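You operate a simulated robot arm through the tools that you are given. There is no shell and no other tool. Be economical: measure what you need, move in short steps, check, and stop when the job is done.

Carry out the task below with a simulated two-armed robot. There is one attempt and no reset: what you move stays moved.

TASK
Take the box that says "pump seals" from the bench area marked final work and put it on the white flat board. Then put the small orange card on the bench area marked final work away on the top of the rebuild table. Then stack the box that says "fine filter" from the top of the covers table on top of the box labelled "water filter". Then put the tin marked sealer on the top of the covers table away on the shelf marked coatings. Then put the white cup with orange band in the inside of the rinse tub. Then put the tin marked lacquer on top of the yellow box marked leads. Then push the grey door of the dip tank shut. Then take the tall glass with purple band and leave it on top of the yellow card with loop. Keep to this order. Set down upright: box, tin marked sealer, tin marked lacquer, tall glass with purple band.

The check looks at the end state, three seconds after you hand in, the way a careful person would. Anything else that was tipped, shoved, dropped, spilled or broken makes it a failure. A push-on lid holds only when it is set on centred and level and pressed home; a screw cap is set on level and turned clockwise until tight.

THE ROBOT
Two 7-joint arms with two-finger parallel grippers on one trunk, on a base that drives. Base frame: it is fixed to the floor where the robot stands at the start and does not move with it; the origin is under the middle of the robot, x ahead of it, y to its left, z up; the surface under the hand at the start is at about z = 0.9. Readings come in m, degrees, newtons and seconds.
The left shoulder is at the start at [0.071, 0.156, 1.08], the right one opposite. Places, roughly: box marked fine filter, box marked fuel filter, bo [3.25, 1, 0.75]; box marked oil filter, box marked pump seals [0.75, 0, 1]; grey door of the dip tank [1.5, 0.7, 0.3]; inside of the rinse tub (28x20 cm) [2.98, -2.88, 0.9]; shelf marked coatings [1.5, 2.6, 0.9]; small orange card [0.5, 0.25, 1]; tall glass with purple band [3, -1, 0.75]; tin marked lacquer [1.5, 2.5, 1]; tin marked sealer [3.25, 1.25, 0.75]; top of the rebuild table [-1.3, -6.5, 0.9]; white cup with orange band (9x9x8 cm) [2.9, -0.4, 0.8]; white flat board (27x16x2 cm) [0.6, -0.4, 0.9]; yellow box marked leads [3.25, 1.5, 0.75]; yellow card with loop [0.75, -1.75, 1]. Payload 3.91 kg a hand.
The tool frame of a hand sits at the grasp point between the pads (the TCP): z along the fingers, y along the line on which they close. The tips reach 0.03 m beyond it. The gripper opens to 0.11 m. The fingers are 0.02 m wide and 0.01 m thick; the gripper's body (0.048 by 0.112 m) begins 0.055 m behind the TCP.
Orientation is that of the tool frame in the base frame, as [roll, pitch, yaw] about the fixed x, y, z axes, in that order (R = Rz(yaw) Ry(pitch) Rx(roll)). With the fingers straight down and closing along the base's y, the tool's x points along the base's -x, its y along +y and its z along -z.

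THE INTERFACE
- The arms move only by the tool send_rows. It takes "left_increments", "right_increments" or both (then of equal length, played together; a hand with none holds still); each is text: rows parted by semicolons, each of 7 numbers parted by spaces: the shift along the tool's x, y, z in units of 300 mm (1.0 is 300 mm), then the turn, a rotation vector about the tool's x, y, z in units of 90 degrees (1.0 is 90 degrees), then the finger opening in m, from 0 to 0.11. In form: tx ty tz rx ry rz gripper; .... A call has 1 to 12 rows; each row is the pose to reach, as a shift and turn from the pose commanded when the call began, along the tool's axes at that moment. A call with a number of a shift or a turn outside -1 to 1 is refused whole. Rows are played at 5 a second. More than 0.05 m and 8.6 degrees between two rows, or a gripper value outside its range, and nothing of the call is played. A pose out of reach is approached as far as the arm can. The call stops where the force on the tool passes 40 N (or 10 N more than at its start, if that is more) or the arm is blocked; 0.2 s more then pass. The fingers move at their own pace (about 0.108 m/s each) and stop on an object; they squeeze with about 37 N. The grip force told is the motor's: it shows also when the fingers shut on nothing. Time passes only in rows, and 0.2 s behind the last, so rows that repeat a pose let the fingers close. It gives the time, the measured TCP pose, the force on the tool (base axes), the opening and the grip force at its end, in the units of the frame above (readings bear some noise), with the torque about the TCP (base axes, N m) and any sound that the robot's microphone picked up, and new pictures: "views" is both (left out), scene, wrist or none (wrist: the cameras of the hands that moved).
- Cameras (640 x 400 px; columns grow to the right, rows downward): "scene" is now at [0.1446, 0.0027, 1.3218]; the picture's right is [0.05, -1.00, -0.00], its down [-0.42, -0.02, -0.91] and it looks along [0.91, 0.04, -0.42] (base axes); focal length 228 px, centre (320, 200). "left" rides on the left gripper at [0.072, -0.017, -0.104] in its tool frame; the picture's right is [0.23, 0.97, 0.00], its down [-0.76, 0.18, -0.62] and it looks along [-0.61, 0.14, 0.78] (tool axes); focal length 222 px, centre (320, 200). "right" rides on the right gripper at [0.072, 0.017, -0.103] in its tool frame; the picture's right is [-0.23, 0.97, 0.00], its down [-0.76, -0.18, -0.62] and it looks along [-0.61, -0.14, 0.78] (tool axes); focal length 222 px, centre (320, 200).
- move_column(by): slides the trunk up (or, below 0, down) by that many m; the arms and the scene camera ride with it, the base frame stays. It gives what a move gives, with no picture.
- drive_base(legs): drives the robot by 1 to 6 legs, each [ahead, left, turn to the left] in m, m and degrees, along the robot's own axes; the way and the turn of a leg run together, so that a leg with both is an arc; at most 1.5 m and 180 degrees a leg. The arms and the cameras ride along, it lands a little off, and it stops where it bumps. It gives what a move gives, and a new picture of the scene camera.
- pan_tilt(pan, tilt): turns the head with the scene camera to pan (to the left, within 86 degrees either way) and tilt (down, from -29 to 69), counted from straight ahead of the robot. It gives what a move gives, and a new picture of the scene camera.
- pixel_to_xyz(camera, pixels): there is no depth. For up to 12 entries [column, row, z] of the newest picture of that camera ("zoom" is the newest enlarged one), the place [x, y] in the base frame at which the ray of that pixel passes the height z, good to about 0.002 m. The clock stands still meanwhile.
- zoom(camera, box): a new picture of the part [left, top, right, bottom] of that camera's present view, enlarged. The clock stands still meanwhile.
- hand_in(): hands the job in; it is judged then, once.

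Keep the steps short. Do not move on a guess: measure, check each grasp and each placing, and mend mistakes. In all there are 145 turns and 260 pictures (those below and enlarged ones count). Leave the grippers open and the arms clear of the work at the hand-in unless told otherwise, and finish with a single line.

The tools are called by a JSON object that holds its "op" and its "data". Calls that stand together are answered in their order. send_rows: Moves the arms, as the interface text tells. Its arguments: {"type":"object","properties":{"left_increments":{"type":"string"},"right_increments":{"type":"string"},"views":{"type":"string","enum":["both","scene","wrist","none"]}},"required":[]} The other tools are called the same way: move_column (by) slides the trunk up or down; drive_base (legs) drives the base; pan_tilt (pan, tilt) turns the head that bears the scene camera; pixel_to_xyz (camera, pixels) gives the place at which the rays of pixels pass given heights; zoom (camera, box) takes an enlarged picture of a part of a camera's view; hand_in () hands the job in.

At the start:

```text
time_s: 0.0
left_tcp_pos: [0.8457, 0.2698, 1.2163]
left_tcp_rot: [180.0, 0.0, 179.9]
left_force: [-0.2, 0.6, 0.2]
left_ft_torque: [0.0, -0.01, 0.03]
left_gripper_width: 0.11
left_grip_force: 0.0
right_tcp_pos: [0.577, -0.3939, 1.1959]
right_tcp_rot: [-179.9, 0.0, 179.9]
right_force: [-0.2, 0.3, -0.4]
right_ft_torque: [-0.03, 0.04, -0.02]
right_gripper_width: 0.1101
right_grip_force: 0.1
trunk travel left (down, up): [-0.525, 0.415]
robot x, y, heading: [0.0013, -0.0011, -0.0]
head pan, tilt: [2.6, 24.6]
```

scene: 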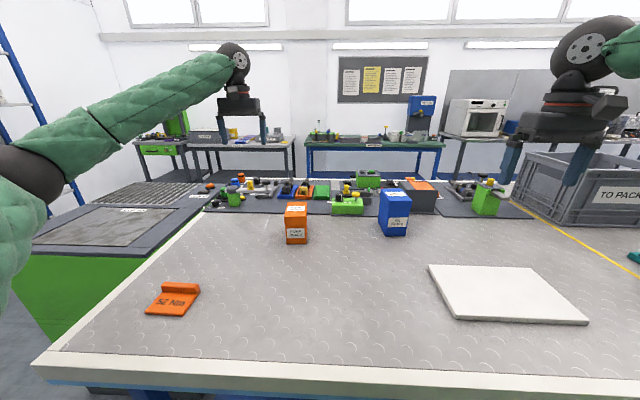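
right: 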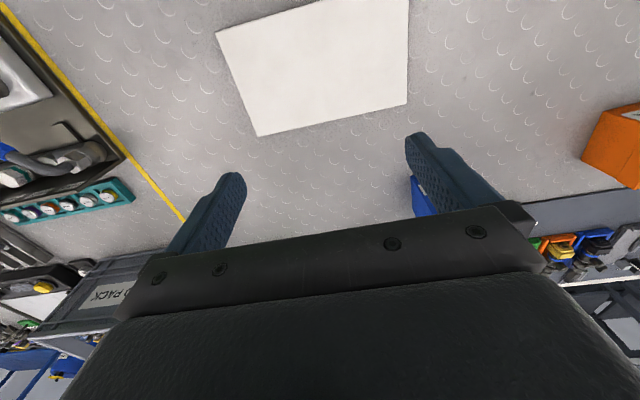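
left: 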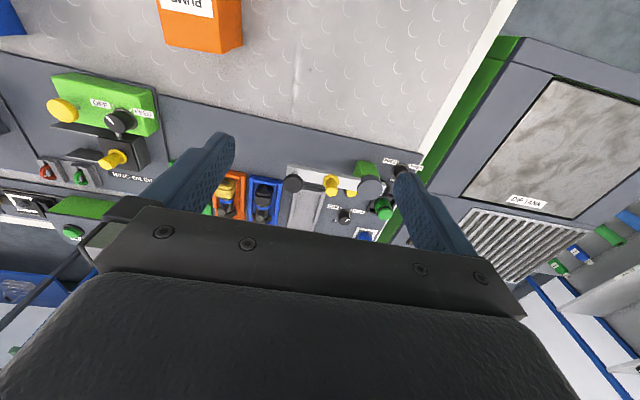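

I see an orange box near (296,222), a blue box near (394,212), an orange card at (173,299) and a white board at (505,293). I'll zoom in to read the labels.

{"op": "zoom", "data": {"camera": "scene", "box": [250, 160, 450, 285]}}

{"op": "pixel_to_xyz", "data": {"camera": "scene", "pixels": [[287, 244, 0.9], [307, 242, 0.9], [285, 207, 1.0], [308, 207, 1.0], [386, 236, 0.9], [408, 234, 0.9], [430, 265, 0.92], [533, 267, 0.92], [585, 322, 0.92], [460, 318, 0.92], [147, 312, 0.91], [200, 288, 0.9]]}}

```text
3.20 times, centred on (350, 222) of scene
```

zoom: 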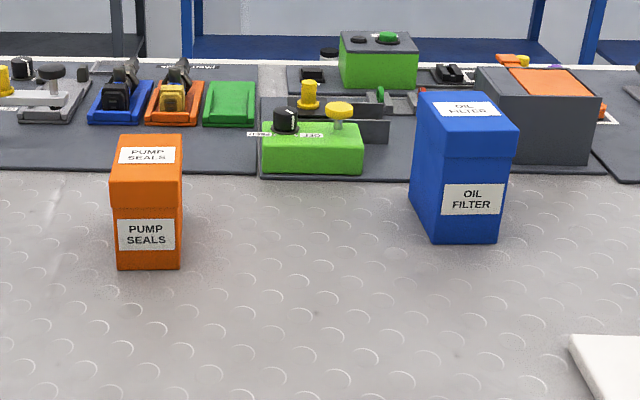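

```text
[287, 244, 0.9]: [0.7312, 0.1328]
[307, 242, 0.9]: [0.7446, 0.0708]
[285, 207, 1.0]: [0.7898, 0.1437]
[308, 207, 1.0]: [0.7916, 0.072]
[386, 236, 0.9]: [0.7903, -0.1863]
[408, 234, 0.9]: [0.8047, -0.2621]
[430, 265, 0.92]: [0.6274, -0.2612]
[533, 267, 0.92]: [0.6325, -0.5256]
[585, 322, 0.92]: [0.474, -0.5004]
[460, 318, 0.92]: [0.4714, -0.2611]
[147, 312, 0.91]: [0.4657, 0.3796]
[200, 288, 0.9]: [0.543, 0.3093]
```

The orange box is pump seals. I'll zoom closer to measure its top edges and height.

{"op": "zoom", "data": {"camera": "scene", "box": [272, 195, 320, 250]}}

{"op": "zoom", "data": {"camera": "scene", "box": [133, 272, 213, 322]}}

```text
7.27 times, centred on (296, 222) of scene
```

zoom: 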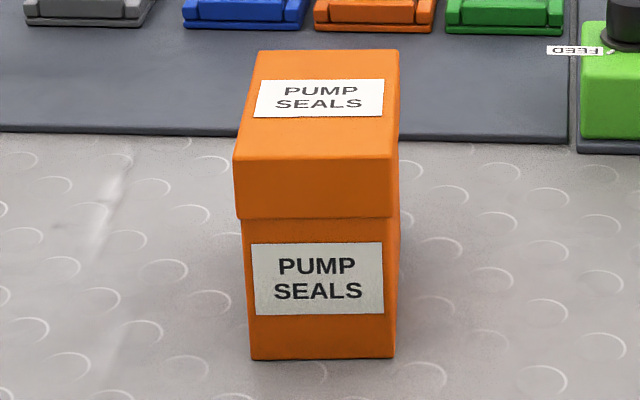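

```text
8.00 times, centred on (173, 297) of scene
```

zoom: 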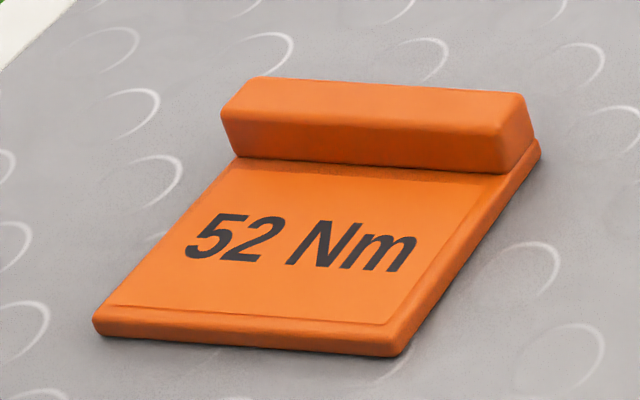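

Now I'll measure the box's top edge at candidate heights, and the card (its tab is a graspable bar).

{"op": "pixel_to_xyz", "data": {"camera": "scene", "pixels": [[286.5, 244, 0.9], [306, 244, 0.9], [284.4, 216.6, 0.97], [284.4, 216.6, 0.99], [306.2, 216.6, 0.98], [287.2, 201.7, 0.97], [287.2, 201.7, 0.99], [306.7, 201.7, 0.98]]}}

{"op": "pixel_to_xyz", "data": {"camera": "zoom", "pixels": [[93, 330, 0.9], [395, 355, 0.9], [540, 150, 0.905], [250, 78, 0.93], [518, 93, 0.93], [222, 110, 0.93], [500, 128, 0.93], [238, 157, 0.908], [505, 173, 0.908]]}}

```text
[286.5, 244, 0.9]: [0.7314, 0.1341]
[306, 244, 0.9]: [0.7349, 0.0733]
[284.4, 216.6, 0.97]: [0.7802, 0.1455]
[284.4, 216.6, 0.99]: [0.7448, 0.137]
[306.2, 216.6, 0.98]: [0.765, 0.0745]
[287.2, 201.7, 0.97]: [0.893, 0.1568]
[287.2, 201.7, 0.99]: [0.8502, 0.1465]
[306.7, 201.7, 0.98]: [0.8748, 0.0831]
```

```text
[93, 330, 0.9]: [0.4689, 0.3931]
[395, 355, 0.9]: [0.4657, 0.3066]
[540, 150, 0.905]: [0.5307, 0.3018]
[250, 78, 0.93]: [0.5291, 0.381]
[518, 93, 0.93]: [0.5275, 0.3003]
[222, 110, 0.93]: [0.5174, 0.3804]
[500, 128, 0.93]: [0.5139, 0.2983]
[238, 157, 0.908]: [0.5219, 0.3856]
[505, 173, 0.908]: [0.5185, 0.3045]
```

Pump seals box: top at about z 1.0, centre about (0.783, 0.106), yaw about +3.4°. The board's centre is (0.55, −0.387). The right hand goes toward the box at its present height while the left hand backs off toward the card.

{"op": "send_rows", "data": {"right_increments": "-0.048 0.119 0 0 0 0 0.11; -0.096 0.238 0 0 0 0 0.11; -0.143 0.357 0 0 0 0 0.11; -0.19 0.476 0 0 0 0 0.11; -0.238 0.595 0 0 0 0 0.11; -0.286 0.714 0 0 0 0 0.11; -0.333 0.833 0 0 0 -0.038 0.11", "left_increments": "0.14 0.035 0 0 0 0.09 0.11; 0.28 0.07 0 0 0 0.18 0.11; 0.42 0.105 0 0 0 0.27 0.11; 0.56 0.14 0 0 0 0.36 0.11; 0.7 0.175 0 0 0 0.45 0.11; 0.84 0.21 0 0 0 0.54 0.11; 0.93 0.235 0 0 0 0.63 0.11", "views": "scene"}}

```text
time_s: 1.6
left_tcp_pos: [0.567, 0.3382, 1.2137]
left_tcp_rot: [-179.9, -0.1, 123.1]
left_force: [0.2, -0.7, -0.2]
left_ft_torque: [-0.01, 0.01, 0.01]
left_gripper_width: 0.1098
left_grip_force: 0.1
right_tcp_pos: [0.676, -0.1437, 1.1935]
right_tcp_rot: [-180.0, -0.1, -176.7]
right_force: [-0.5, 0.3, 0.0]
right_ft_torque: [0.02, 0.02, -0.02]
right_gripper_width: 0.1099
right_grip_force: 0.2
trunk travel left (down, up): [-0.525, 0.415]
robot x, y, heading: [-0.0036, -0.0002, -0.0]
head pan, tilt: [2.6, 24.6]
```

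scene: 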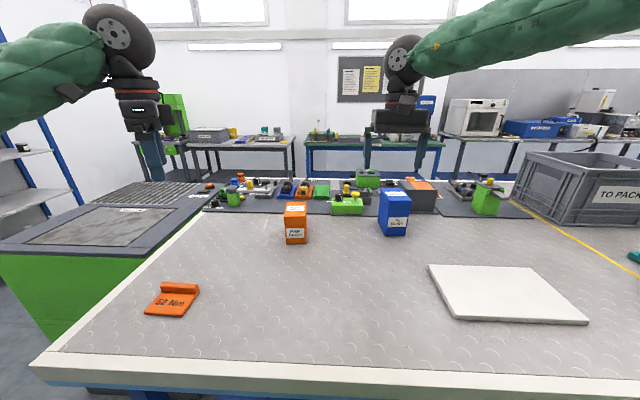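

Both arms are clear of everything. The right hand goes on to above the box and the left to above the card.

{"op": "send_rows", "data": {"right_increments": "-0.067 0.135 0 0 0 0 0.11; -0.135 0.27 0 0 0 0 0.11; -0.202 0.405 0 0 0 0 0.11; -0.269 0.54 0 0 0 0 0.11; -0.337 0.676 0 0 0 0 0.11; -0.404 0.811 0 0 0 0 0.11; -0.404 0.811 0.12 0 0 0 0.11; -0.404 0.811 0.2 0 0 0 0.11", "left_increments": "0.02 -0.03 0 0 0 0.09 0.11; 0.05 -0.06 0 0 0 0.18 0.11; 0.07 -0.09 0 0 0 0.27 0.11; 0.096 -0.117 0 0 0 0.365 0.11; 0.096 -0.117 0 0 0 0.365 0.11; 0.096 -0.117 0 0 0 0.365 0.11; 0.096 -0.117 0 0 0 0.365 0.11; 0.096 -0.117 0 0 0 0.365 0.11"}}

```text
time_s: 3.4
left_tcp_pos: [0.5202, 0.3439, 1.2162]
left_tcp_rot: [-179.9, -0.1, 90.4]
left_force: [-0.5, 0.1, 0.5]
left_ft_torque: [0.0, -0.01, -0.01]
left_gripper_width: 0.1099
left_grip_force: 0.1
right_tcp_pos: [0.7007, -0.0547, 1.1384]
right_tcp_rot: [-180.0, -0.1, -176.7]
right_force: [-0.2, -0.2, 0.2]
right_ft_torque: [0.0, -0.01, 0.0]
right_gripper_width: 0.11
right_grip_force: 0.0
right hand out of reach, approached as far as the arm can: row 2, 3, 4, 5, 6, 7, 8
trunk travel left (down, up): [-0.525, 0.415]
robot x, y, heading: [0.0019, 0.0016, 0.2]
head pan, tilt: [2.6, 24.6]
```

scene: 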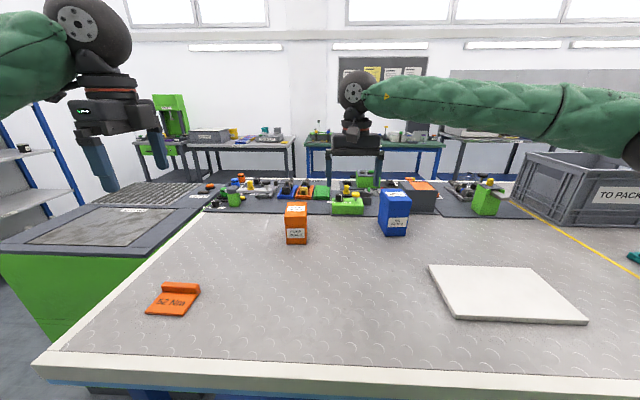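
right: 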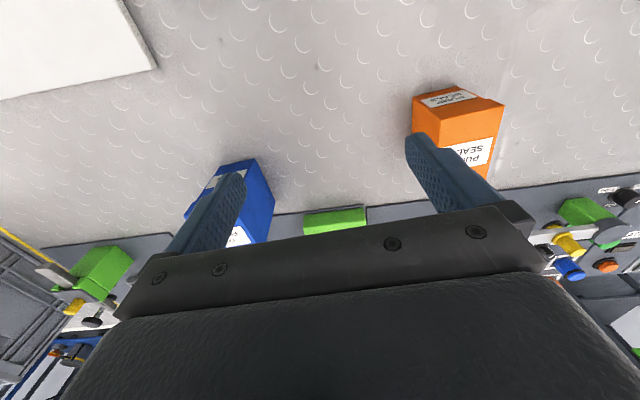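
left: 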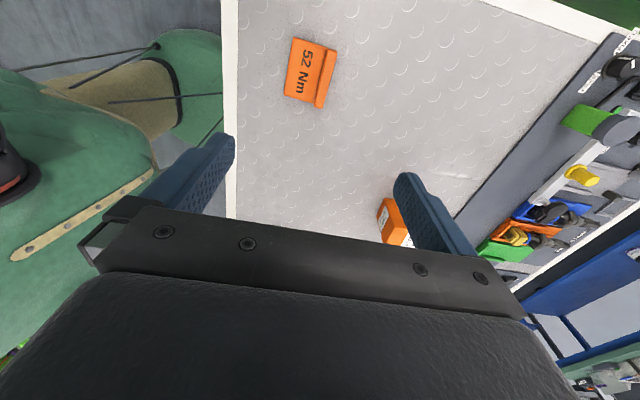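

The right hand can't reach across the body's midline. I'll strafe the base 0.3 m left so the box is in front of the right shoulder.

{"op": "drive_base", "data": {"legs": [[0, 0.3, 0]]}}

```text
time_s: 5.5
left_tcp_pos: [0.5224, 0.6465, 1.2158]
left_tcp_rot: [180.0, 0.1, 90.3]
left_force: [-0.3, -0.1, -0.8]
left_ft_torque: [-0.06, 0.02, 0.03]
left_gripper_width: 0.1099
left_grip_force: 0.0
right_tcp_pos: [0.702, 0.2463, 1.1393]
right_tcp_rot: [-179.9, 0.0, -176.7]
right_force: [0.2, 0.9, 0.0]
right_ft_torque: [-0.01, 0.01, -0.03]
right_gripper_width: 0.1101
right_grip_force: 0.1
trunk travel left (down, up): [-0.525, 0.415]
robot x, y, heading: [-0.0023, 0.3034, -0.2]
head pan, tilt: [2.6, 24.6]
```

scene: 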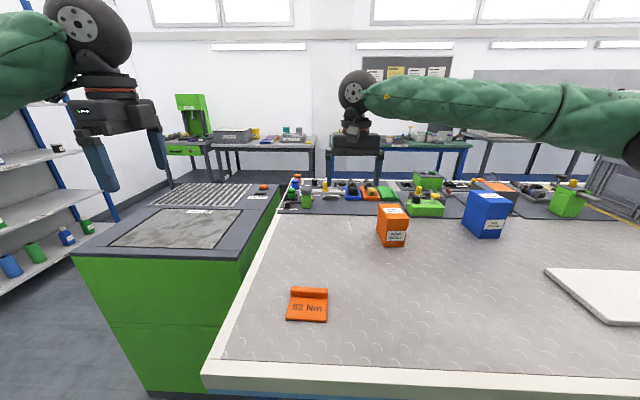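

The right hand, at (0.702, 0.246), moves level toward the box at (0.783, 0.106).

{"op": "send_rows", "data": {"right_increments": "-0.06 -0.12 0 0 0 0 0.11; -0.12 -0.241 0 0 0 0 0.11; -0.18 -0.362 0 0 0 0 0.11; -0.243 -0.482 0 0 0 0 0.11; -0.243 -0.482 0 0 0 0 0.11", "views": "wrist"}}

```text
time_s: 6.7
left_tcp_pos: [0.521, 0.6464, 1.2167]
left_tcp_rot: [-180.0, 0.0, 90.2]
left_force: [-0.5, -0.4, 0.2]
left_ft_torque: [0.04, 0.01, -0.01]
left_gripper_width: 0.1104
left_grip_force: 0.0
right_tcp_pos: [0.7835, 0.1053, 1.1378]
right_tcp_rot: [180.0, 0.0, -176.8]
right_force: [-0.6, 0.5, 0.3]
right_ft_torque: [0.02, 0.01, 0.0]
right_gripper_width: 0.11
right_grip_force: 0.1
trunk travel left (down, up): [-0.525, 0.415]
robot x, y, heading: [0.0008, 0.3038, -0.1]
head pan, tilt: [2.6, 24.6]
```

right: 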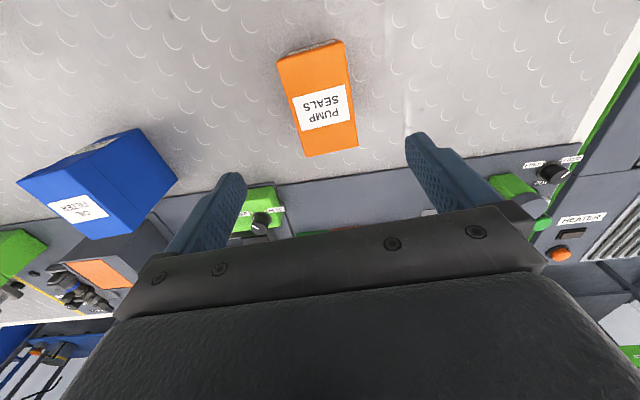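

It reached. I'll measure the box's top corners with the wrist camera.

{"op": "pixel_to_xyz", "data": {"camera": "right", "pixels": [[277, 64, 0.997], [343, 42, 0.997], [358, 147, 0.997], [305, 157, 0.997]]}}

```text
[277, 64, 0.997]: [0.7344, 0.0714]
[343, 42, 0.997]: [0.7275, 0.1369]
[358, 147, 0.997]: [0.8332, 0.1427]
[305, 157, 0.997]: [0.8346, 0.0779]
```

Box centre confirmed at (0.782, 0.107). Descending to z ≈ 0.955 and closing.

{"op": "send_rows", "data": {"right_increments": "0.003 0.006 0.13 0 0 0 0.11; 0.003 0.006 0.26 0 0 0 0.11; 0.003 0.006 0.39 0 0 0 0.11; 0.003 0.006 0.52 0 0 0 0.11; 0.003 0.006 0.61 0 0 0 0.11; 0.003 0.006 0.61 0 0 0 0.11; 0.003 0.006 0.61 0 0 0 0.04; 0.003 0.006 0.61 0 0 0 0.04; 0.003 0.006 0.61 0 0 0 0.04", "views": "wrist"}}

```text
time_s: 8.7
left_tcp_pos: [0.5205, 0.6462, 1.2157]
left_tcp_rot: [180.0, 0.0, 90.3]
left_force: [0.0, 0.1, 0.5]
left_ft_torque: [0.01, 0.04, 0.02]
left_gripper_width: 0.1104
left_grip_force: 0.1
right_tcp_pos: [0.7824, 0.1079, 0.9559]
right_tcp_rot: [-180.0, 0.0, -176.7]
right_force: [-0.7, 1.3, -0.5]
right_ft_torque: [0.03, -0.07, 0.0]
right_gripper_width: 0.0618
right_grip_force: 37.0
trunk travel left (down, up): [-0.525, 0.415]
robot x, y, heading: [0.0007, 0.3028, 0.1]
head pan, tilt: [2.6, 24.6]
```

right: 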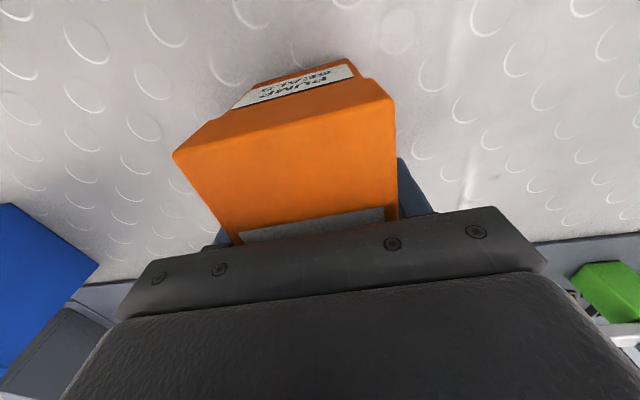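

Gripped (0.062 m, 37 N). Lifting straight up.

{"op": "send_rows", "data": {"right_increments": "0 0 -0.1 0 0 0 0.04; 0 0 -0.25 0 0 0 0.04; 0 0 -0.4 0 0 0 0.04; 0 0 -0.55 0 0 0 0.04; 0 0 -0.65 0 0 0 0.04", "views": "none"}}

{"op": "drive_base", "data": {"legs": [[0, -0.3, 0]]}}

```text
time_s: 9.8
left_tcp_pos: [0.5213, 0.646, 1.2156]
left_tcp_rot: [-180.0, -0.1, 90.2]
left_force: [0.5, -0.3, 0.1]
left_ft_torque: [-0.04, 0.02, -0.01]
left_gripper_width: 0.1102
left_grip_force: 0.1
right_tcp_pos: [0.7806, 0.1072, 1.1506]
right_tcp_rot: [-179.9, 0.1, -176.7]
right_force: [-0.3, 0.2, -1.1]
right_ft_torque: [0.01, 0.02, 0.03]
right_gripper_width: 0.0619
right_grip_force: 37.2
trunk travel left (down, up): [-0.525, 0.415]
robot x, y, heading: [0.0018, 0.2975, 0.0]
head pan, tilt: [2.6, 24.6]
```

```text
time_s: 11.9
left_tcp_pos: [0.5226, 0.3403, 1.2161]
left_tcp_rot: [180.0, -0.1, 90.0]
left_force: [-0.1, -0.4, 0.1]
left_ft_torque: [0.03, 0.02, 0.02]
left_gripper_width: 0.11
left_grip_force: 0.1
right_tcp_pos: [0.7792, -0.2003, 1.151]
right_tcp_rot: [179.9, 0.0, -177.1]
right_force: [-0.6, -0.1, -0.7]
right_ft_torque: [0.01, -0.04, -0.01]
right_gripper_width: 0.0616
right_grip_force: 37.2
trunk travel left (down, up): [-0.525, 0.415]
robot x, y, heading: [-0.0011, 0.0006, -0.5]
head pan, tilt: [2.6, 24.6]
```

scene: 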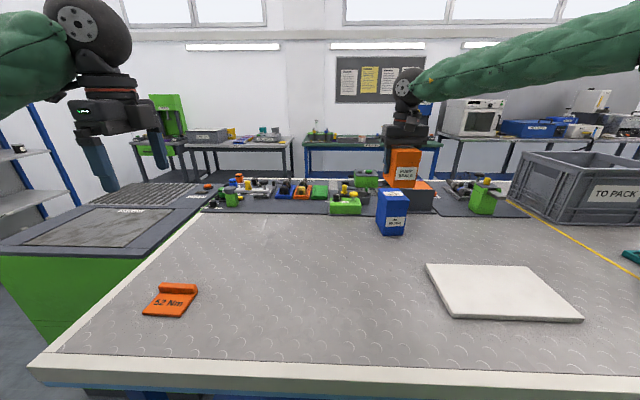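

The box is held upright. Moving over the board centre (0.55, −0.387), then lowering to just above it.

{"op": "send_rows", "data": {"right_increments": "0.113 -0.083 0 0 0 0 0.04; 0.227 -0.167 0 0 0 0 0.04; 0.34 -0.25 0 0 0 0 0.04; 0.454 -0.334 0 0 0 0 0.04; 0.567 -0.417 0 0 0 0 0.04; 0.68 -0.5 0 0 0 0 0.04; 0.794 -0.584 0 0 0 0.03 0.04; 0.794 -0.584 0.13 0 0 0.03 0.04; 0.794 -0.584 0.26 0 0 0.03 0.04; 0.794 -0.584 0.39 0 0 0.03 0.04; 0.794 -0.584 0.5 0 0 0.03 0.04"}}

```text
time_s: 14.3
left_tcp_pos: [0.5222, 0.3406, 1.2153]
left_tcp_rot: [180.0, 0.0, 89.9]
left_force: [-0.1, 0.7, -0.6]
left_ft_torque: [0.02, -0.02, 0.04]
left_gripper_width: 0.11
left_grip_force: 0.0
right_tcp_pos: [0.5494, -0.386, 1.0003]
right_tcp_rot: [-180.0, -0.1, -179.7]
right_force: [-1.1, 0.1, -1.6]
right_ft_torque: [-0.02, 0.0, 0.01]
right_gripper_width: 0.0618
right_grip_force: 37.4
trunk travel left (down, up): [-0.525, 0.415]
robot x, y, heading: [-0.0002, 0.003, -0.4]
head pan, tilt: [2.6, 24.6]
```

scene: 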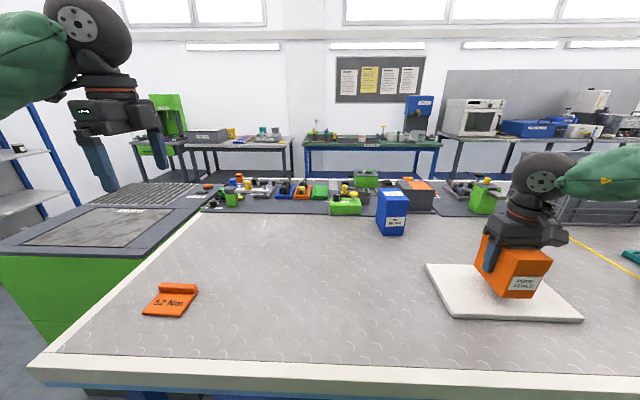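
right: 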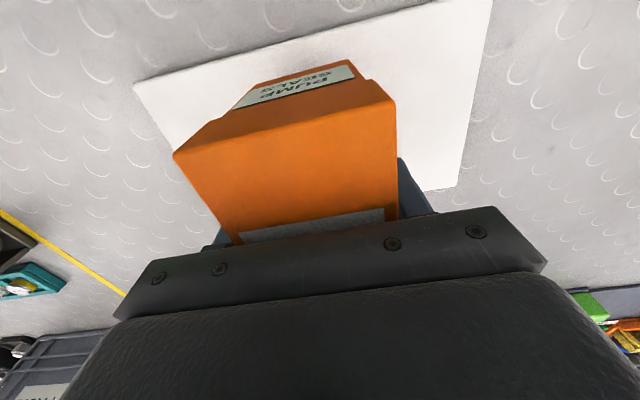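

The box is centred over the board. Lowering in small steps until touch.

{"op": "send_rows", "data": {"right_increments": "0 0 0.03 0 0 0 0.04; 0 0 0.05 0 0 0 0.04; 0 0 0.065 0 0 0 0.04; 0 0 0.075 0 0 0 0.04; 0 0 0.08 0 0 0 0.04; 0 0 0.085 0 0 0 0.04", "views": "none"}}

```text
time_s: 15.7
left_tcp_pos: [0.5218, 0.341, 1.215]
left_tcp_rot: [-180.0, 0.0, 90.0]
left_force: [-0.5, 0.5, -0.5]
left_ft_torque: [0.0, 0.01, 0.02]
left_gripper_width: 0.1101
left_grip_force: 0.1
right_tcp_pos: [0.55, -0.3862, 0.975]
right_tcp_rot: [180.0, 0.0, -179.6]
right_force: [-0.2, -0.4, -2.1]
right_ft_torque: [0.01, 0.0, -0.05]
right_gripper_width: 0.0616
right_grip_force: 37.0
trunk travel left (down, up): [-0.525, 0.415]
robot x, y, heading: [0.001, 0.0004, -0.5]
head pan, tilt: [2.6, 24.6]
```

No contact yet; continuing down in 1.5 mm steps.

{"op": "send_rows", "data": {"right_increments": "0 0 0.005 0 0 0 0.04; 0 0 0.01 0 0 0 0.04; 0 0 0.015 0 0 0 0.04; 0 0 0.02 0 0 0 0.04; 0 0 0.025 0 0 0 0.04", "views": "scene"}}

```text
time_s: 16.9
left_tcp_pos: [0.5193, 0.342, 1.2169]
left_tcp_rot: [179.9, 0.0, 90.0]
left_force: [-0.2, 0.1, -0.3]
left_ft_torque: [-0.03, 0.0, 0.02]
left_gripper_width: 0.1101
left_grip_force: 0.0
right_tcp_pos: [0.5503, -0.3866, 0.9717]
right_tcp_rot: [-179.8, 0.3, -179.7]
right_force: [3.7, -5.3, 34.3]
right_ft_torque: [-0.02, 0.13, 0.22]
right_gripper_width: 0.0619
right_grip_force: 37.0
trunk travel left (down, up): [-0.525, 0.415]
robot x, y, heading: [0.0005, 0.0019, -0.7]
head pan, tilt: [2.6, 24.6]
```

scene: 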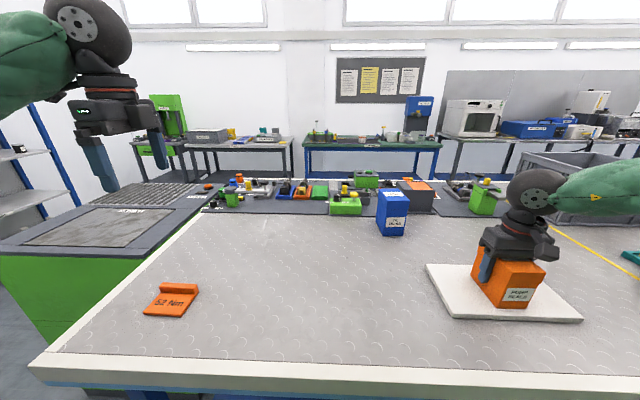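

Contact (34 N). Easing the load, opening, then rising.

{"op": "send_rows", "data": {"right_increments": "0 0 -0.012 0 0 0 0.04; 0 0 -0.012 0 0 0 0.075; 0 0 -0.012 0 0 0 0.11; 0 0 -0.012 0 0 0 0.11; 0 0 -0.1 0 0 0 0.11; 0 0 -0.25 0 0 0 0.11; 0 0 -0.4 0 0 0 0.11; 0 0 -0.55 0 0 0 0.11; 0 0 -0.7 0 0 0 0.11"}}

```text
time_s: 18.9
left_tcp_pos: [0.521, 0.3409, 1.2158]
left_tcp_rot: [180.0, 0.0, 90.0]
left_force: [0.5, 0.6, 0.1]
left_ft_torque: [0.01, -0.01, 0.01]
left_gripper_width: 0.1102
left_grip_force: 0.0
right_tcp_pos: [0.5488, -0.3852, 1.1786]
right_tcp_rot: [-179.9, 0.0, -179.6]
right_force: [-0.5, 0.2, 0.0]
right_ft_torque: [0.04, 0.03, 0.0]
right_gripper_width: 0.1098
right_grip_force: 0.0
trunk travel left (down, up): [-0.525, 0.415]
robot x, y, heading: [-0.0028, -0.0011, -0.4]
head pan, tilt: [2.6, 24.6]
```

scene: 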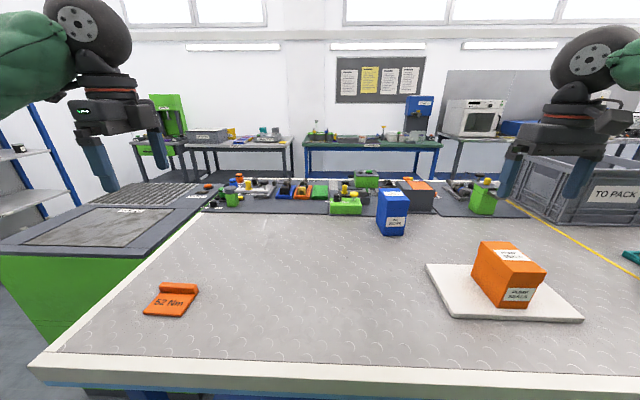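
right: 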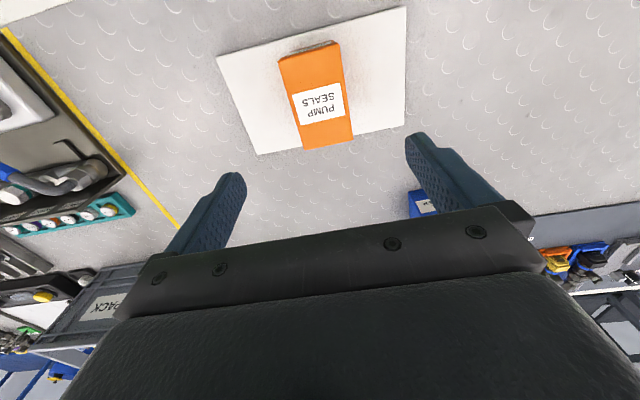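

The box stands on the board. Next the card: I'll measure its bar with the left wrist camera.

{"op": "zoom", "data": {"camera": "left", "box": [270, 20, 366, 120]}}

```text
4.00 times, centred on (318, 70) of left
```

zoom: 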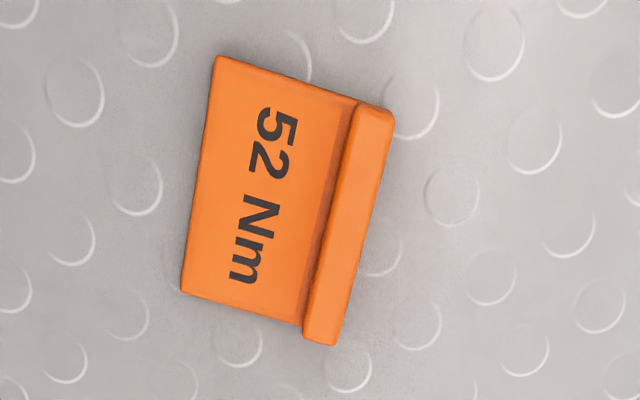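

{"op": "pixel_to_xyz", "data": {"camera": "zoom", "pixels": [[362, 105, 0.92], [395, 118, 0.92], [303, 338, 0.92], [335, 345, 0.92], [218, 57, 0.907], [181, 290, 0.907]]}}

```text
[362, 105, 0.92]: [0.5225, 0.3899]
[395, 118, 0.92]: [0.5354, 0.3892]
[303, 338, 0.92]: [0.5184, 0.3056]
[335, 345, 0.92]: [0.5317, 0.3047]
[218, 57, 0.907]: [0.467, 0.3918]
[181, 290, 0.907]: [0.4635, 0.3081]
```

The bar's centre is at about (0.527, 0.3475), 13 mm thick, top at about 0.925. The left hand descends to z 0.942 and closes on the bar.

{"op": "send_rows", "data": {"left_increments": "0.022 0.02 0.12 0 0 0.029 0.06; 0.022 0.02 0.25 0 0 0.029 0.06; 0.022 0.02 0.38 0 0 0.029 0.06; 0.022 0.02 0.51 0 0 0.029 0.06; 0.022 0.02 0.64 0 0 0.029 0.06; 0.022 0.02 0.77 0 0 0.029 0.06; 0.022 0.02 0.87 0 0 0.029 0.06; 0.022 0.02 0.913 0 0 0.029 0.06; 0.022 0.02 0.913 0 0 0.029 0.06; 0.022 0.02 0.913 0 0 0.029 0; 0.022 0.02 0.913 0 0 0.029 0; 0.022 0.02 0.913 0 0 0.029 0"}}

```text
time_s: 21.5
left_tcp_pos: [0.5271, 0.347, 0.9412]
left_tcp_rot: [180.0, 0.1, 87.3]
left_force: [0.0, 0.1, -0.5]
left_ft_torque: [0.03, 0.02, 0.03]
left_gripper_width: 0.0147
left_grip_force: 36.8
right_tcp_pos: [0.5495, -0.387, 1.1766]
right_tcp_rot: [180.0, 0.0, -179.7]
right_force: [-0.1, -0.5, 0.3]
right_ft_torque: [0.01, -0.01, 0.0]
right_gripper_width: 0.1101
right_grip_force: 0.1
trunk travel left (down, up): [-0.525, 0.415]
robot x, y, heading: [-0.0022, -0.0006, -0.6]
head pan, tilt: [2.6, 24.6]
```

scene: 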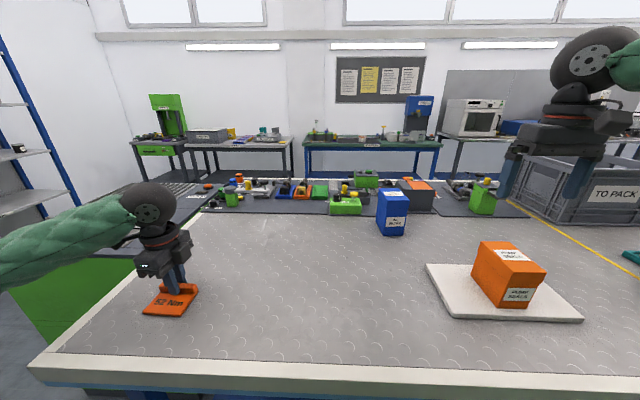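
left: 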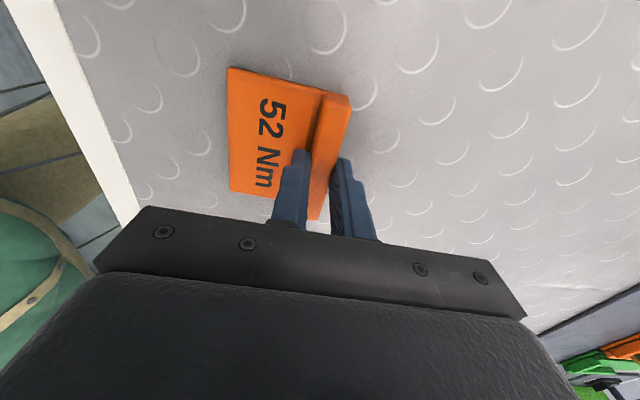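

Bar gripped at 14.7 mm. Lifting, then backing off the bench and turning right to look toward the rebuild table.

{"op": "send_rows", "data": {"left_increments": "0 0 -0.1 0 0 0 0; 0 0 -0.25 0 0 0 0; 0 0 -0.4 0 0 0 0; 0 0 -0.55 0 0 0 0; 0 0 -0.7 0 0 0 0; 0 0 -0.8 0 0 0 0", "views": "wrist"}}

{"op": "drive_base", "data": {"legs": [[-0.3, 0, 0]]}}

{"op": "pan_tilt", "data": {"pan": -86, "tilt": 20}}

```text
time_s: 22.9
left_tcp_pos: [0.5286, 0.3454, 1.1824]
left_tcp_rot: [-180.0, -0.1, 87.4]
left_force: [-0.1, -0.2, -1.0]
left_ft_torque: [-0.01, -0.02, 0.01]
left_gripper_width: 0.0145
left_grip_force: 36.7
right_tcp_pos: [0.5484, -0.3865, 1.1789]
right_tcp_rot: [179.9, 0.0, -179.6]
right_force: [0.1, -0.4, 0.2]
right_ft_torque: [-0.03, -0.04, 0.0]
right_gripper_width: 0.1103
right_grip_force: 0.1
trunk travel left (down, up): [-0.525, 0.415]
robot x, y, heading: [-0.0052, 0.0043, -0.4]
head pan, tilt: [2.6, 24.6]
```

left: 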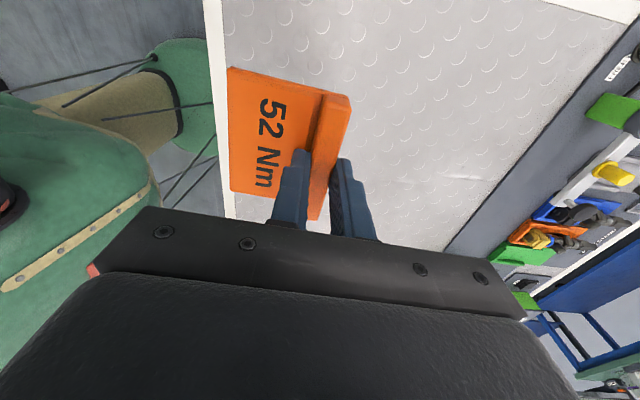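

```text
time_s: 24.9
left_tcp_pos: [0.2259, 0.3495, 1.1808]
left_tcp_rot: [180.0, 0.0, 87.4]
left_force: [-1.2, 0.0, -0.4]
left_ft_torque: [0.02, -0.02, 0.02]
left_gripper_width: 0.0145
left_grip_force: 37.0
right_tcp_pos: [0.2482, -0.3822, 1.1786]
right_tcp_rot: [-180.0, 0.1, -179.7]
right_force: [-0.3, 0.0, 0.4]
right_ft_torque: [0.0, -0.05, -0.01]
right_gripper_width: 0.1101
right_grip_force: 0.0
trunk travel left (down, up): [-0.525, 0.415]
robot x, y, heading: [-0.305, 0.0043, -0.3]
head pan, tilt: [2.6, 24.6]
```

scene: 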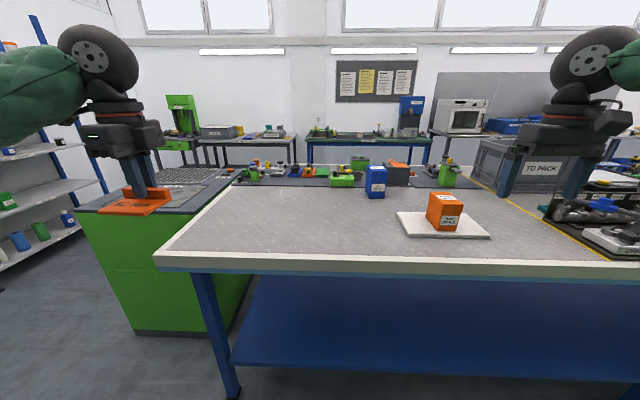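

```text
time_s: 26.6
left_tcp_pos: [0.2271, 0.3497, 1.1808]
left_tcp_rot: [180.0, 0.1, 87.4]
left_force: [0.2, -0.3, -0.8]
left_ft_torque: [0.03, 0.01, 0.02]
left_gripper_width: 0.0145
left_grip_force: 37.8
right_tcp_pos: [0.2494, -0.3829, 1.1773]
right_tcp_rot: [-180.0, -0.1, -179.6]
right_force: [0.6, 0.9, 0.2]
right_ft_torque: [-0.03, -0.01, 0.0]
right_gripper_width: 0.1102
right_grip_force: 0.1
trunk travel left (down, up): [-0.525, 0.415]
robot x, y, heading: [-0.304, -0.0, -0.4]
head pan, tilt: [-85.9, 20.0]
```

scene: 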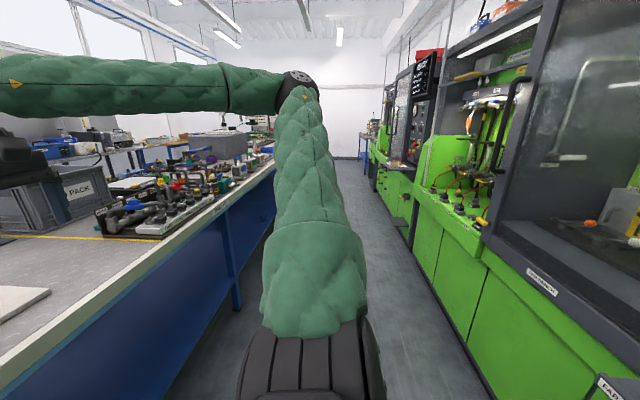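

An aisle runs between the bench (left) and the green cabinets (right). I'll measure its limits on the floor.

{"op": "pixel_to_xyz", "data": {"camera": "scene", "pixels": [[482, 385, 0], [410, 245, 0], [376, 190, 0], [238, 308, 0], [160, 398, 0], [368, 178, 0], [493, 238, 0.9], [440, 208, 0.9], [273, 168, 0.9], [388, 160, 0.9]]}}

{"op": "zoom", "data": {"camera": "scene", "box": [270, 90, 450, 200]}}

```text
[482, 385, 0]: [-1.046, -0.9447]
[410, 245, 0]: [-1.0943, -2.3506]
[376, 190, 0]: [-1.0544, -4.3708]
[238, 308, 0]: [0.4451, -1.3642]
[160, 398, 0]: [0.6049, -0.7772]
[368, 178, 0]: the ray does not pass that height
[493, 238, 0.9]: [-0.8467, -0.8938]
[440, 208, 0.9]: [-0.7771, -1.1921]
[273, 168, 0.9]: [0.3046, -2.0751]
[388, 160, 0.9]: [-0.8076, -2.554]
```

```text
3.56 times, centred on (360, 145) of scene
```

zoom: 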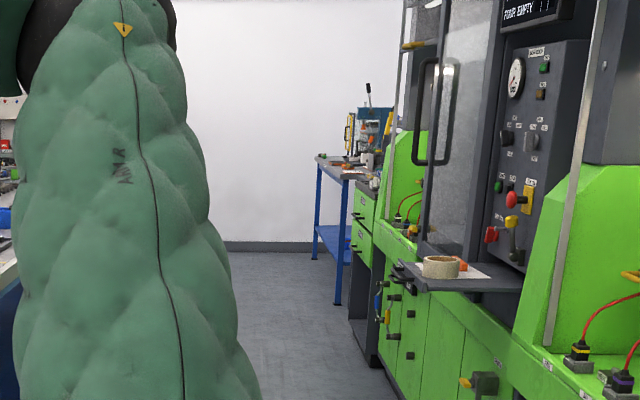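

The elbows stick out sideways, so I'll strafe along the aisle facing the bench rather than turning in it. The camera looks along the way.

{"op": "drive_base", "data": {"legs": [[0, -1.5, 0], [0, -1.0, 0]]}}

```text
time_s: 38.8
left_tcp_pos: [0.2272, -2.1482, 1.1814]
left_tcp_rot: [-180.0, 0.0, 87.8]
left_force: [0.4, 0.6, -1.4]
left_ft_torque: [0.0, -0.03, 0.0]
left_gripper_width: 0.0148
left_grip_force: 37.3
right_tcp_pos: [0.2536, -2.8801, 1.1783]
right_tcp_rot: [-180.0, 0.0, -179.3]
right_force: [0.7, -0.2, -1.3]
right_ft_torque: [0.02, -0.02, 0.01]
right_gripper_width: 0.1103
right_grip_force: 0.0
trunk travel left (down, up): [-0.525, 0.415]
robot x, y, heading: [-0.3019, -2.4981, 0.0]
head pan, tilt: [-85.9, 20.0]
```

scene: 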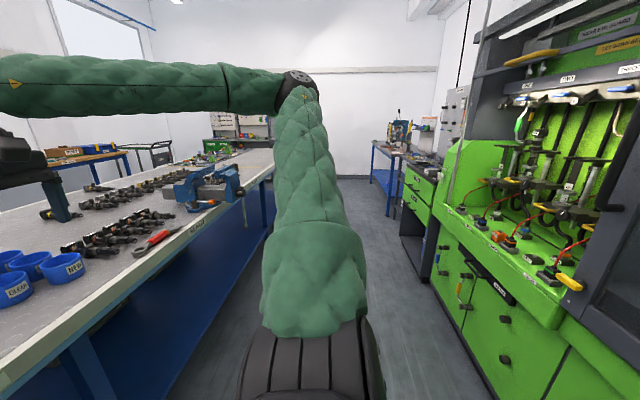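

A vise stands ahead near the bench edge, so I raise the trunk for clearance and continue.

{"op": "move_column", "data": {"by": 0.15}}

{"op": "drive_base", "data": {"legs": [[-0.05, -1.3, 0], [0, -1.0, 0]]}}

```text
time_s: 40.5
left_tcp_pos: [0.2282, -2.1469, 1.3307]
left_tcp_rot: [180.0, 0.0, 87.9]
left_force: [0.5, -0.3, -0.7]
left_ft_torque: [0.01, -0.01, 0.01]
left_gripper_width: 0.0147
left_grip_force: 36.6
right_tcp_pos: [0.2524, -2.8793, 1.3283]
right_tcp_rot: [180.0, 0.0, -179.2]
right_force: [0.0, 0.4, 0.6]
right_ft_torque: [0.0, 0.01, 0.02]
right_gripper_width: 0.1098
right_grip_force: 0.1
trunk travel left (down, up): [-0.675, 0.265]
robot x, y, heading: [-0.3023, -2.5025, -0.2]
head pan, tilt: [-85.9, 20.0]
```

```text
time_s: 51.9
left_tcp_pos: [0.1591, -4.4655, 1.3313]
left_tcp_rot: [-179.9, 0.0, 86.9]
left_force: [0.2, -1.1, -0.5]
left_ft_torque: [-0.01, -0.01, 0.0]
left_gripper_width: 0.0147
left_grip_force: 37.4
right_tcp_pos: [0.1737, -5.1973, 1.3292]
right_tcp_rot: [-179.9, 0.0, 179.8]
right_force: [0.4, 0.1, 0.2]
right_ft_torque: [0.0, 0.0, -0.02]
right_gripper_width: 0.1101
right_grip_force: 0.1
trunk travel left (down, up): [-0.675, 0.265]
robot x, y, heading: [-0.3745, -4.8094, -1.1]
head pan, tilt: [-85.9, 20.0]
```

scene: 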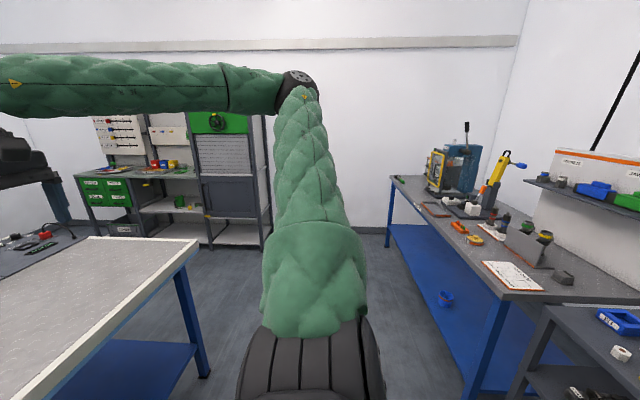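

The bench ends here and the blue-legged table on the right should be the rebuild table. Zooming and measuring.

{"op": "zoom", "data": {"camera": "scene", "box": [380, 110, 640, 310]}}

{"op": "pixel_to_xyz", "data": {"camera": "scene", "pixels": [[503, 300, 0.9], [391, 177, 0.9], [640, 300, 0.9], [485, 262, 0.9], [515, 262, 0.9], [545, 290, 0.9], [570, 283, 0.9], [386, 247, 0], [205, 378, 0], [505, 240, 0.9], [475, 190, 0.9], [195, 240, 0.9]]}}

```text
2.00 times, centred on (510, 210) of scene
```

zoom: 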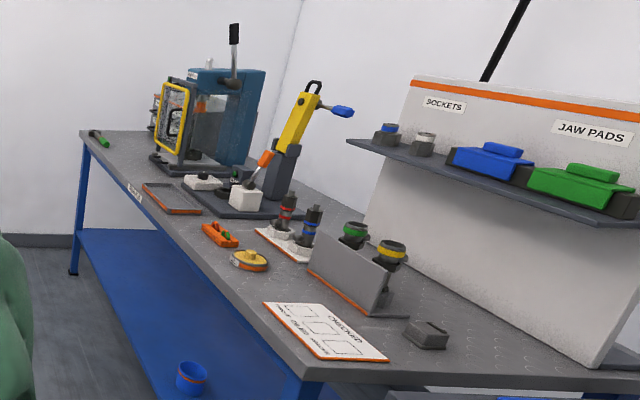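

```text
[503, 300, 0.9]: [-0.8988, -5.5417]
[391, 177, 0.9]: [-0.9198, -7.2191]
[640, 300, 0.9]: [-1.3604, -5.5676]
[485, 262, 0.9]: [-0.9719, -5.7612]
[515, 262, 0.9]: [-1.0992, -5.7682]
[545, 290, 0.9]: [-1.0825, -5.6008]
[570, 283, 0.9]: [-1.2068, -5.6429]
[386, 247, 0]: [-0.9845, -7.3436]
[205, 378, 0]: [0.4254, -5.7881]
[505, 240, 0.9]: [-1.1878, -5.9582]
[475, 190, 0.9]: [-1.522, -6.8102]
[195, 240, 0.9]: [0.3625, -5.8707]
```

Front edge of the table is at x ≈ −0.91, y from −5.54 to −7.22. I'll strafe past the bench end and turn to face the table.

{"op": "drive_base", "data": {"legs": [[0.12, -1.2, 0], [0, 0, -90], [0, 0, -90]]}}

{"op": "pan_tilt", "data": {"pan": 0, "tilt": 40}}

```text
time_s: 65.6
left_tcp_pos: [-0.8092, -6.3416, 1.3308]
left_tcp_rot: [-179.9, 0.0, -93.4]
left_force: [0.8, -0.4, -0.8]
left_ft_torque: [0.02, -0.01, -0.03]
left_gripper_width: 0.0145
left_grip_force: 36.9
right_tcp_pos: [-0.8212, -5.6104, 1.3284]
right_tcp_rot: [-179.9, -0.1, -0.4]
right_force: [-0.1, 0.0, -0.7]
right_ft_torque: [-0.01, -0.01, -0.05]
right_gripper_width: 0.1101
right_grip_force: 0.2
trunk travel left (down, up): [-0.675, 0.265]
robot x, y, heading: [-0.2773, -6.0038, 178.8]
head pan, tilt: [-85.9, 20.0]
```

scene: 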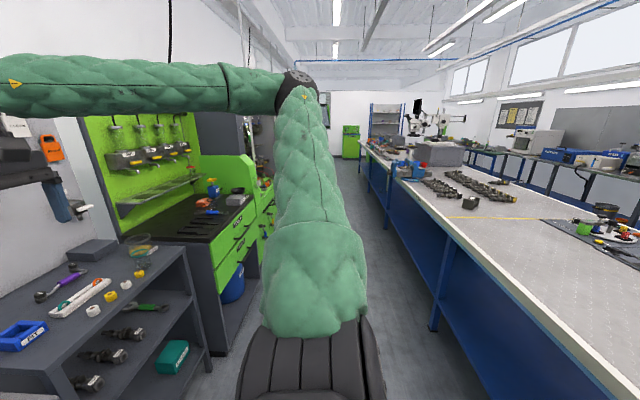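

```text
time_s: 67.2
left_tcp_pos: [-0.8086, -6.3421, 1.332]
left_tcp_rot: [179.9, 0.0, -93.4]
left_force: [-0.2, -0.3, -0.5]
left_ft_torque: [0.0, -0.02, -0.01]
left_gripper_width: 0.0149
left_grip_force: 36.9
right_tcp_pos: [-0.8224, -5.6095, 1.3284]
right_tcp_rot: [180.0, 0.0, -0.5]
right_force: [0.8, -0.3, -0.5]
right_ft_torque: [0.01, -0.02, -0.01]
right_gripper_width: 0.11
right_grip_force: 0.0
trunk travel left (down, up): [-0.675, 0.265]
robot x, y, heading: [-0.278, -6.0015, 179.0]
head pan, tilt: [0.0, 40.0]
```

scene: 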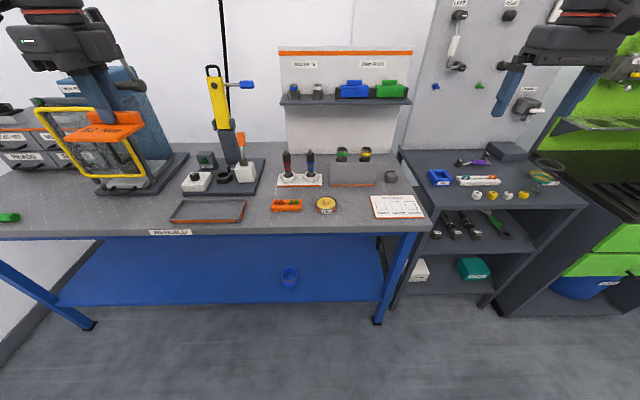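

The sign reads REBUILD. There's free tabletop left of the tray, around (120,212). Measuring it.

{"op": "pixel_to_xyz", "data": {"camera": "scene", "pixels": [[60, 230, 0.9], [160, 230, 0.9], [170, 220, 0.9], [182, 200, 0.9], [150, 192, 0.9], [95, 192, 0.9], [60, 200, 0.9], [120, 212, 0.9], [245, 222, 0.9], [272, 210, 0.9], [20, 215, 0.9]]}}

{"op": "zoom", "data": {"camera": "scene", "box": [0, 90, 300, 250]}}

```text
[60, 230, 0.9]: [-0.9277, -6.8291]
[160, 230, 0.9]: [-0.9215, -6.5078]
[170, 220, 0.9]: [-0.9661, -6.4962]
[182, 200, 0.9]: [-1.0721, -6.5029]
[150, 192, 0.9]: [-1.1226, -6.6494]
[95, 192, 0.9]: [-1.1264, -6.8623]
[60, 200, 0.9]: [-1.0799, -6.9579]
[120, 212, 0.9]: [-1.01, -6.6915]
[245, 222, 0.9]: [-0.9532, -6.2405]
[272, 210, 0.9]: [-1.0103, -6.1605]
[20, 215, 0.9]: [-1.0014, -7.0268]
```

```text
2.13 times, centred on (150, 170) of scene
```

zoom: 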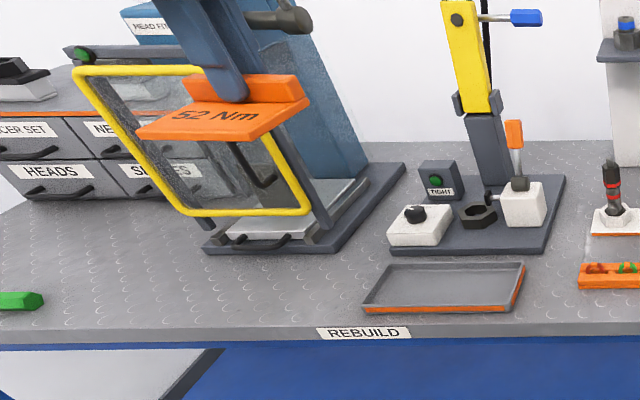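

Target: TCP at (−1.02, −6.62), with the plate lying toward the front edge. I'll strafe left 0.28 m, then extend forward, staying high.

{"op": "drive_base", "data": {"legs": [[0, 0.275, 1]]}}

{"op": "move_column", "data": {"by": -0.15}}

```text
time_s: 69.2
left_tcp_pos: [-0.8054, -6.6306, 1.3313]
left_tcp_rot: [180.0, 0.1, -92.3]
left_force: [0.0, -0.7, -1.1]
left_ft_torque: [0.03, 0.0, 0.01]
left_gripper_width: 0.0148
left_grip_force: 36.9
right_tcp_pos: [-0.8315, -5.8989, 1.3281]
right_tcp_rot: [180.0, 0.1, 0.7]
right_force: [-0.3, -0.2, 0.4]
right_ft_torque: [-0.06, 0.01, 0.02]
right_gripper_width: 0.1101
right_grip_force: 0.0
trunk travel left (down, up): [-0.675, 0.265]
robot x, y, heading: [-0.2791, -6.2811, 179.9]
head pan, tilt: [0.0, 40.0]
```

scene: 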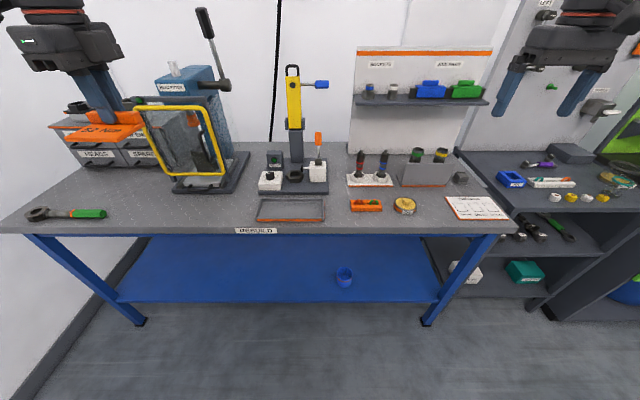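

```text
time_s: 70.9
left_tcp_pos: [-0.805, -6.6303, 1.1806]
left_tcp_rot: [180.0, -0.1, -92.2]
left_force: [0.4, 0.9, 0.0]
left_ft_torque: [-0.04, -0.02, 0.03]
left_gripper_width: 0.0145
left_grip_force: 37.4
right_tcp_pos: [-0.8312, -5.8992, 1.1789]
right_tcp_rot: [180.0, 0.1, 0.7]
right_force: [0.5, -0.1, 0.8]
right_ft_torque: [0.02, 0.03, -0.02]
right_gripper_width: 0.1103
right_grip_force: 0.1
trunk travel left (down, up): [-0.525, 0.415]
robot x, y, heading: [-0.2767, -6.2793, 180.0]
head pan, tilt: [0.0, 40.0]
```

{"op": "pan_tilt", "data": {"pan": 20, "tilt": 40}}

```text
time_s: 71.8
left_tcp_pos: [-0.8048, -6.6308, 1.1809]
left_tcp_rot: [180.0, 0.0, -92.1]
left_force: [-0.3, -0.1, -0.6]
left_ft_torque: [0.0, -0.01, 0.01]
left_gripper_width: 0.0146
left_grip_force: 36.8
right_tcp_pos: [-0.8307, -5.8981, 1.1779]
right_tcp_rot: [180.0, 0.0, 0.7]
right_force: [-0.8, -0.1, -0.7]
right_ft_torque: [-0.01, -0.02, 0.0]
right_gripper_width: 0.11
right_grip_force: 0.1
trunk travel left (down, up): [-0.525, 0.415]
robot x, y, heading: [-0.2755, -6.2806, 180.2]
head pan, tilt: [20.0, 40.0]
```

scene: 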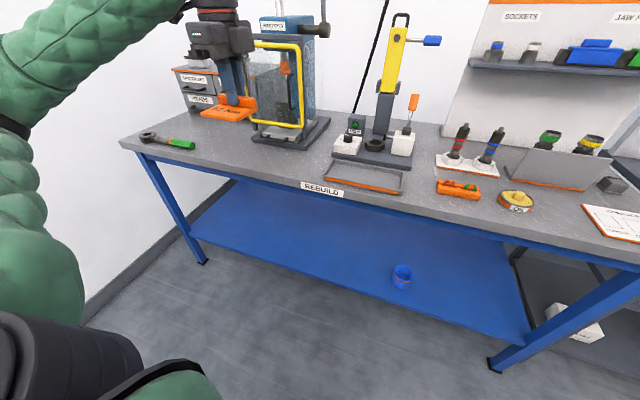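

{"op": "pixel_to_xyz", "data": {"camera": "scene", "pixels": [[325, 181, 0.9], [334, 163, 0.9], [316, 149, 0.9], [250, 137, 0.9], [303, 127, 0.93], [196, 148, 0.9], [140, 137, 0.9], [300, 185, 0.9], [220, 165, 0.9], [330, 117, 0.9]]}}

```text
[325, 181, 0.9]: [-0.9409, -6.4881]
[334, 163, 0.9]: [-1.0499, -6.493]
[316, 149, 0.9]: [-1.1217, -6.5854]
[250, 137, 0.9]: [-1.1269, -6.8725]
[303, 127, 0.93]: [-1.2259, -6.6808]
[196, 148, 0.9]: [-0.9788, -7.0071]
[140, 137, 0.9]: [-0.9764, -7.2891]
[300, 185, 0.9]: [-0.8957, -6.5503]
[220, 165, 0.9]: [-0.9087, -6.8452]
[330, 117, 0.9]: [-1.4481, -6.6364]
```

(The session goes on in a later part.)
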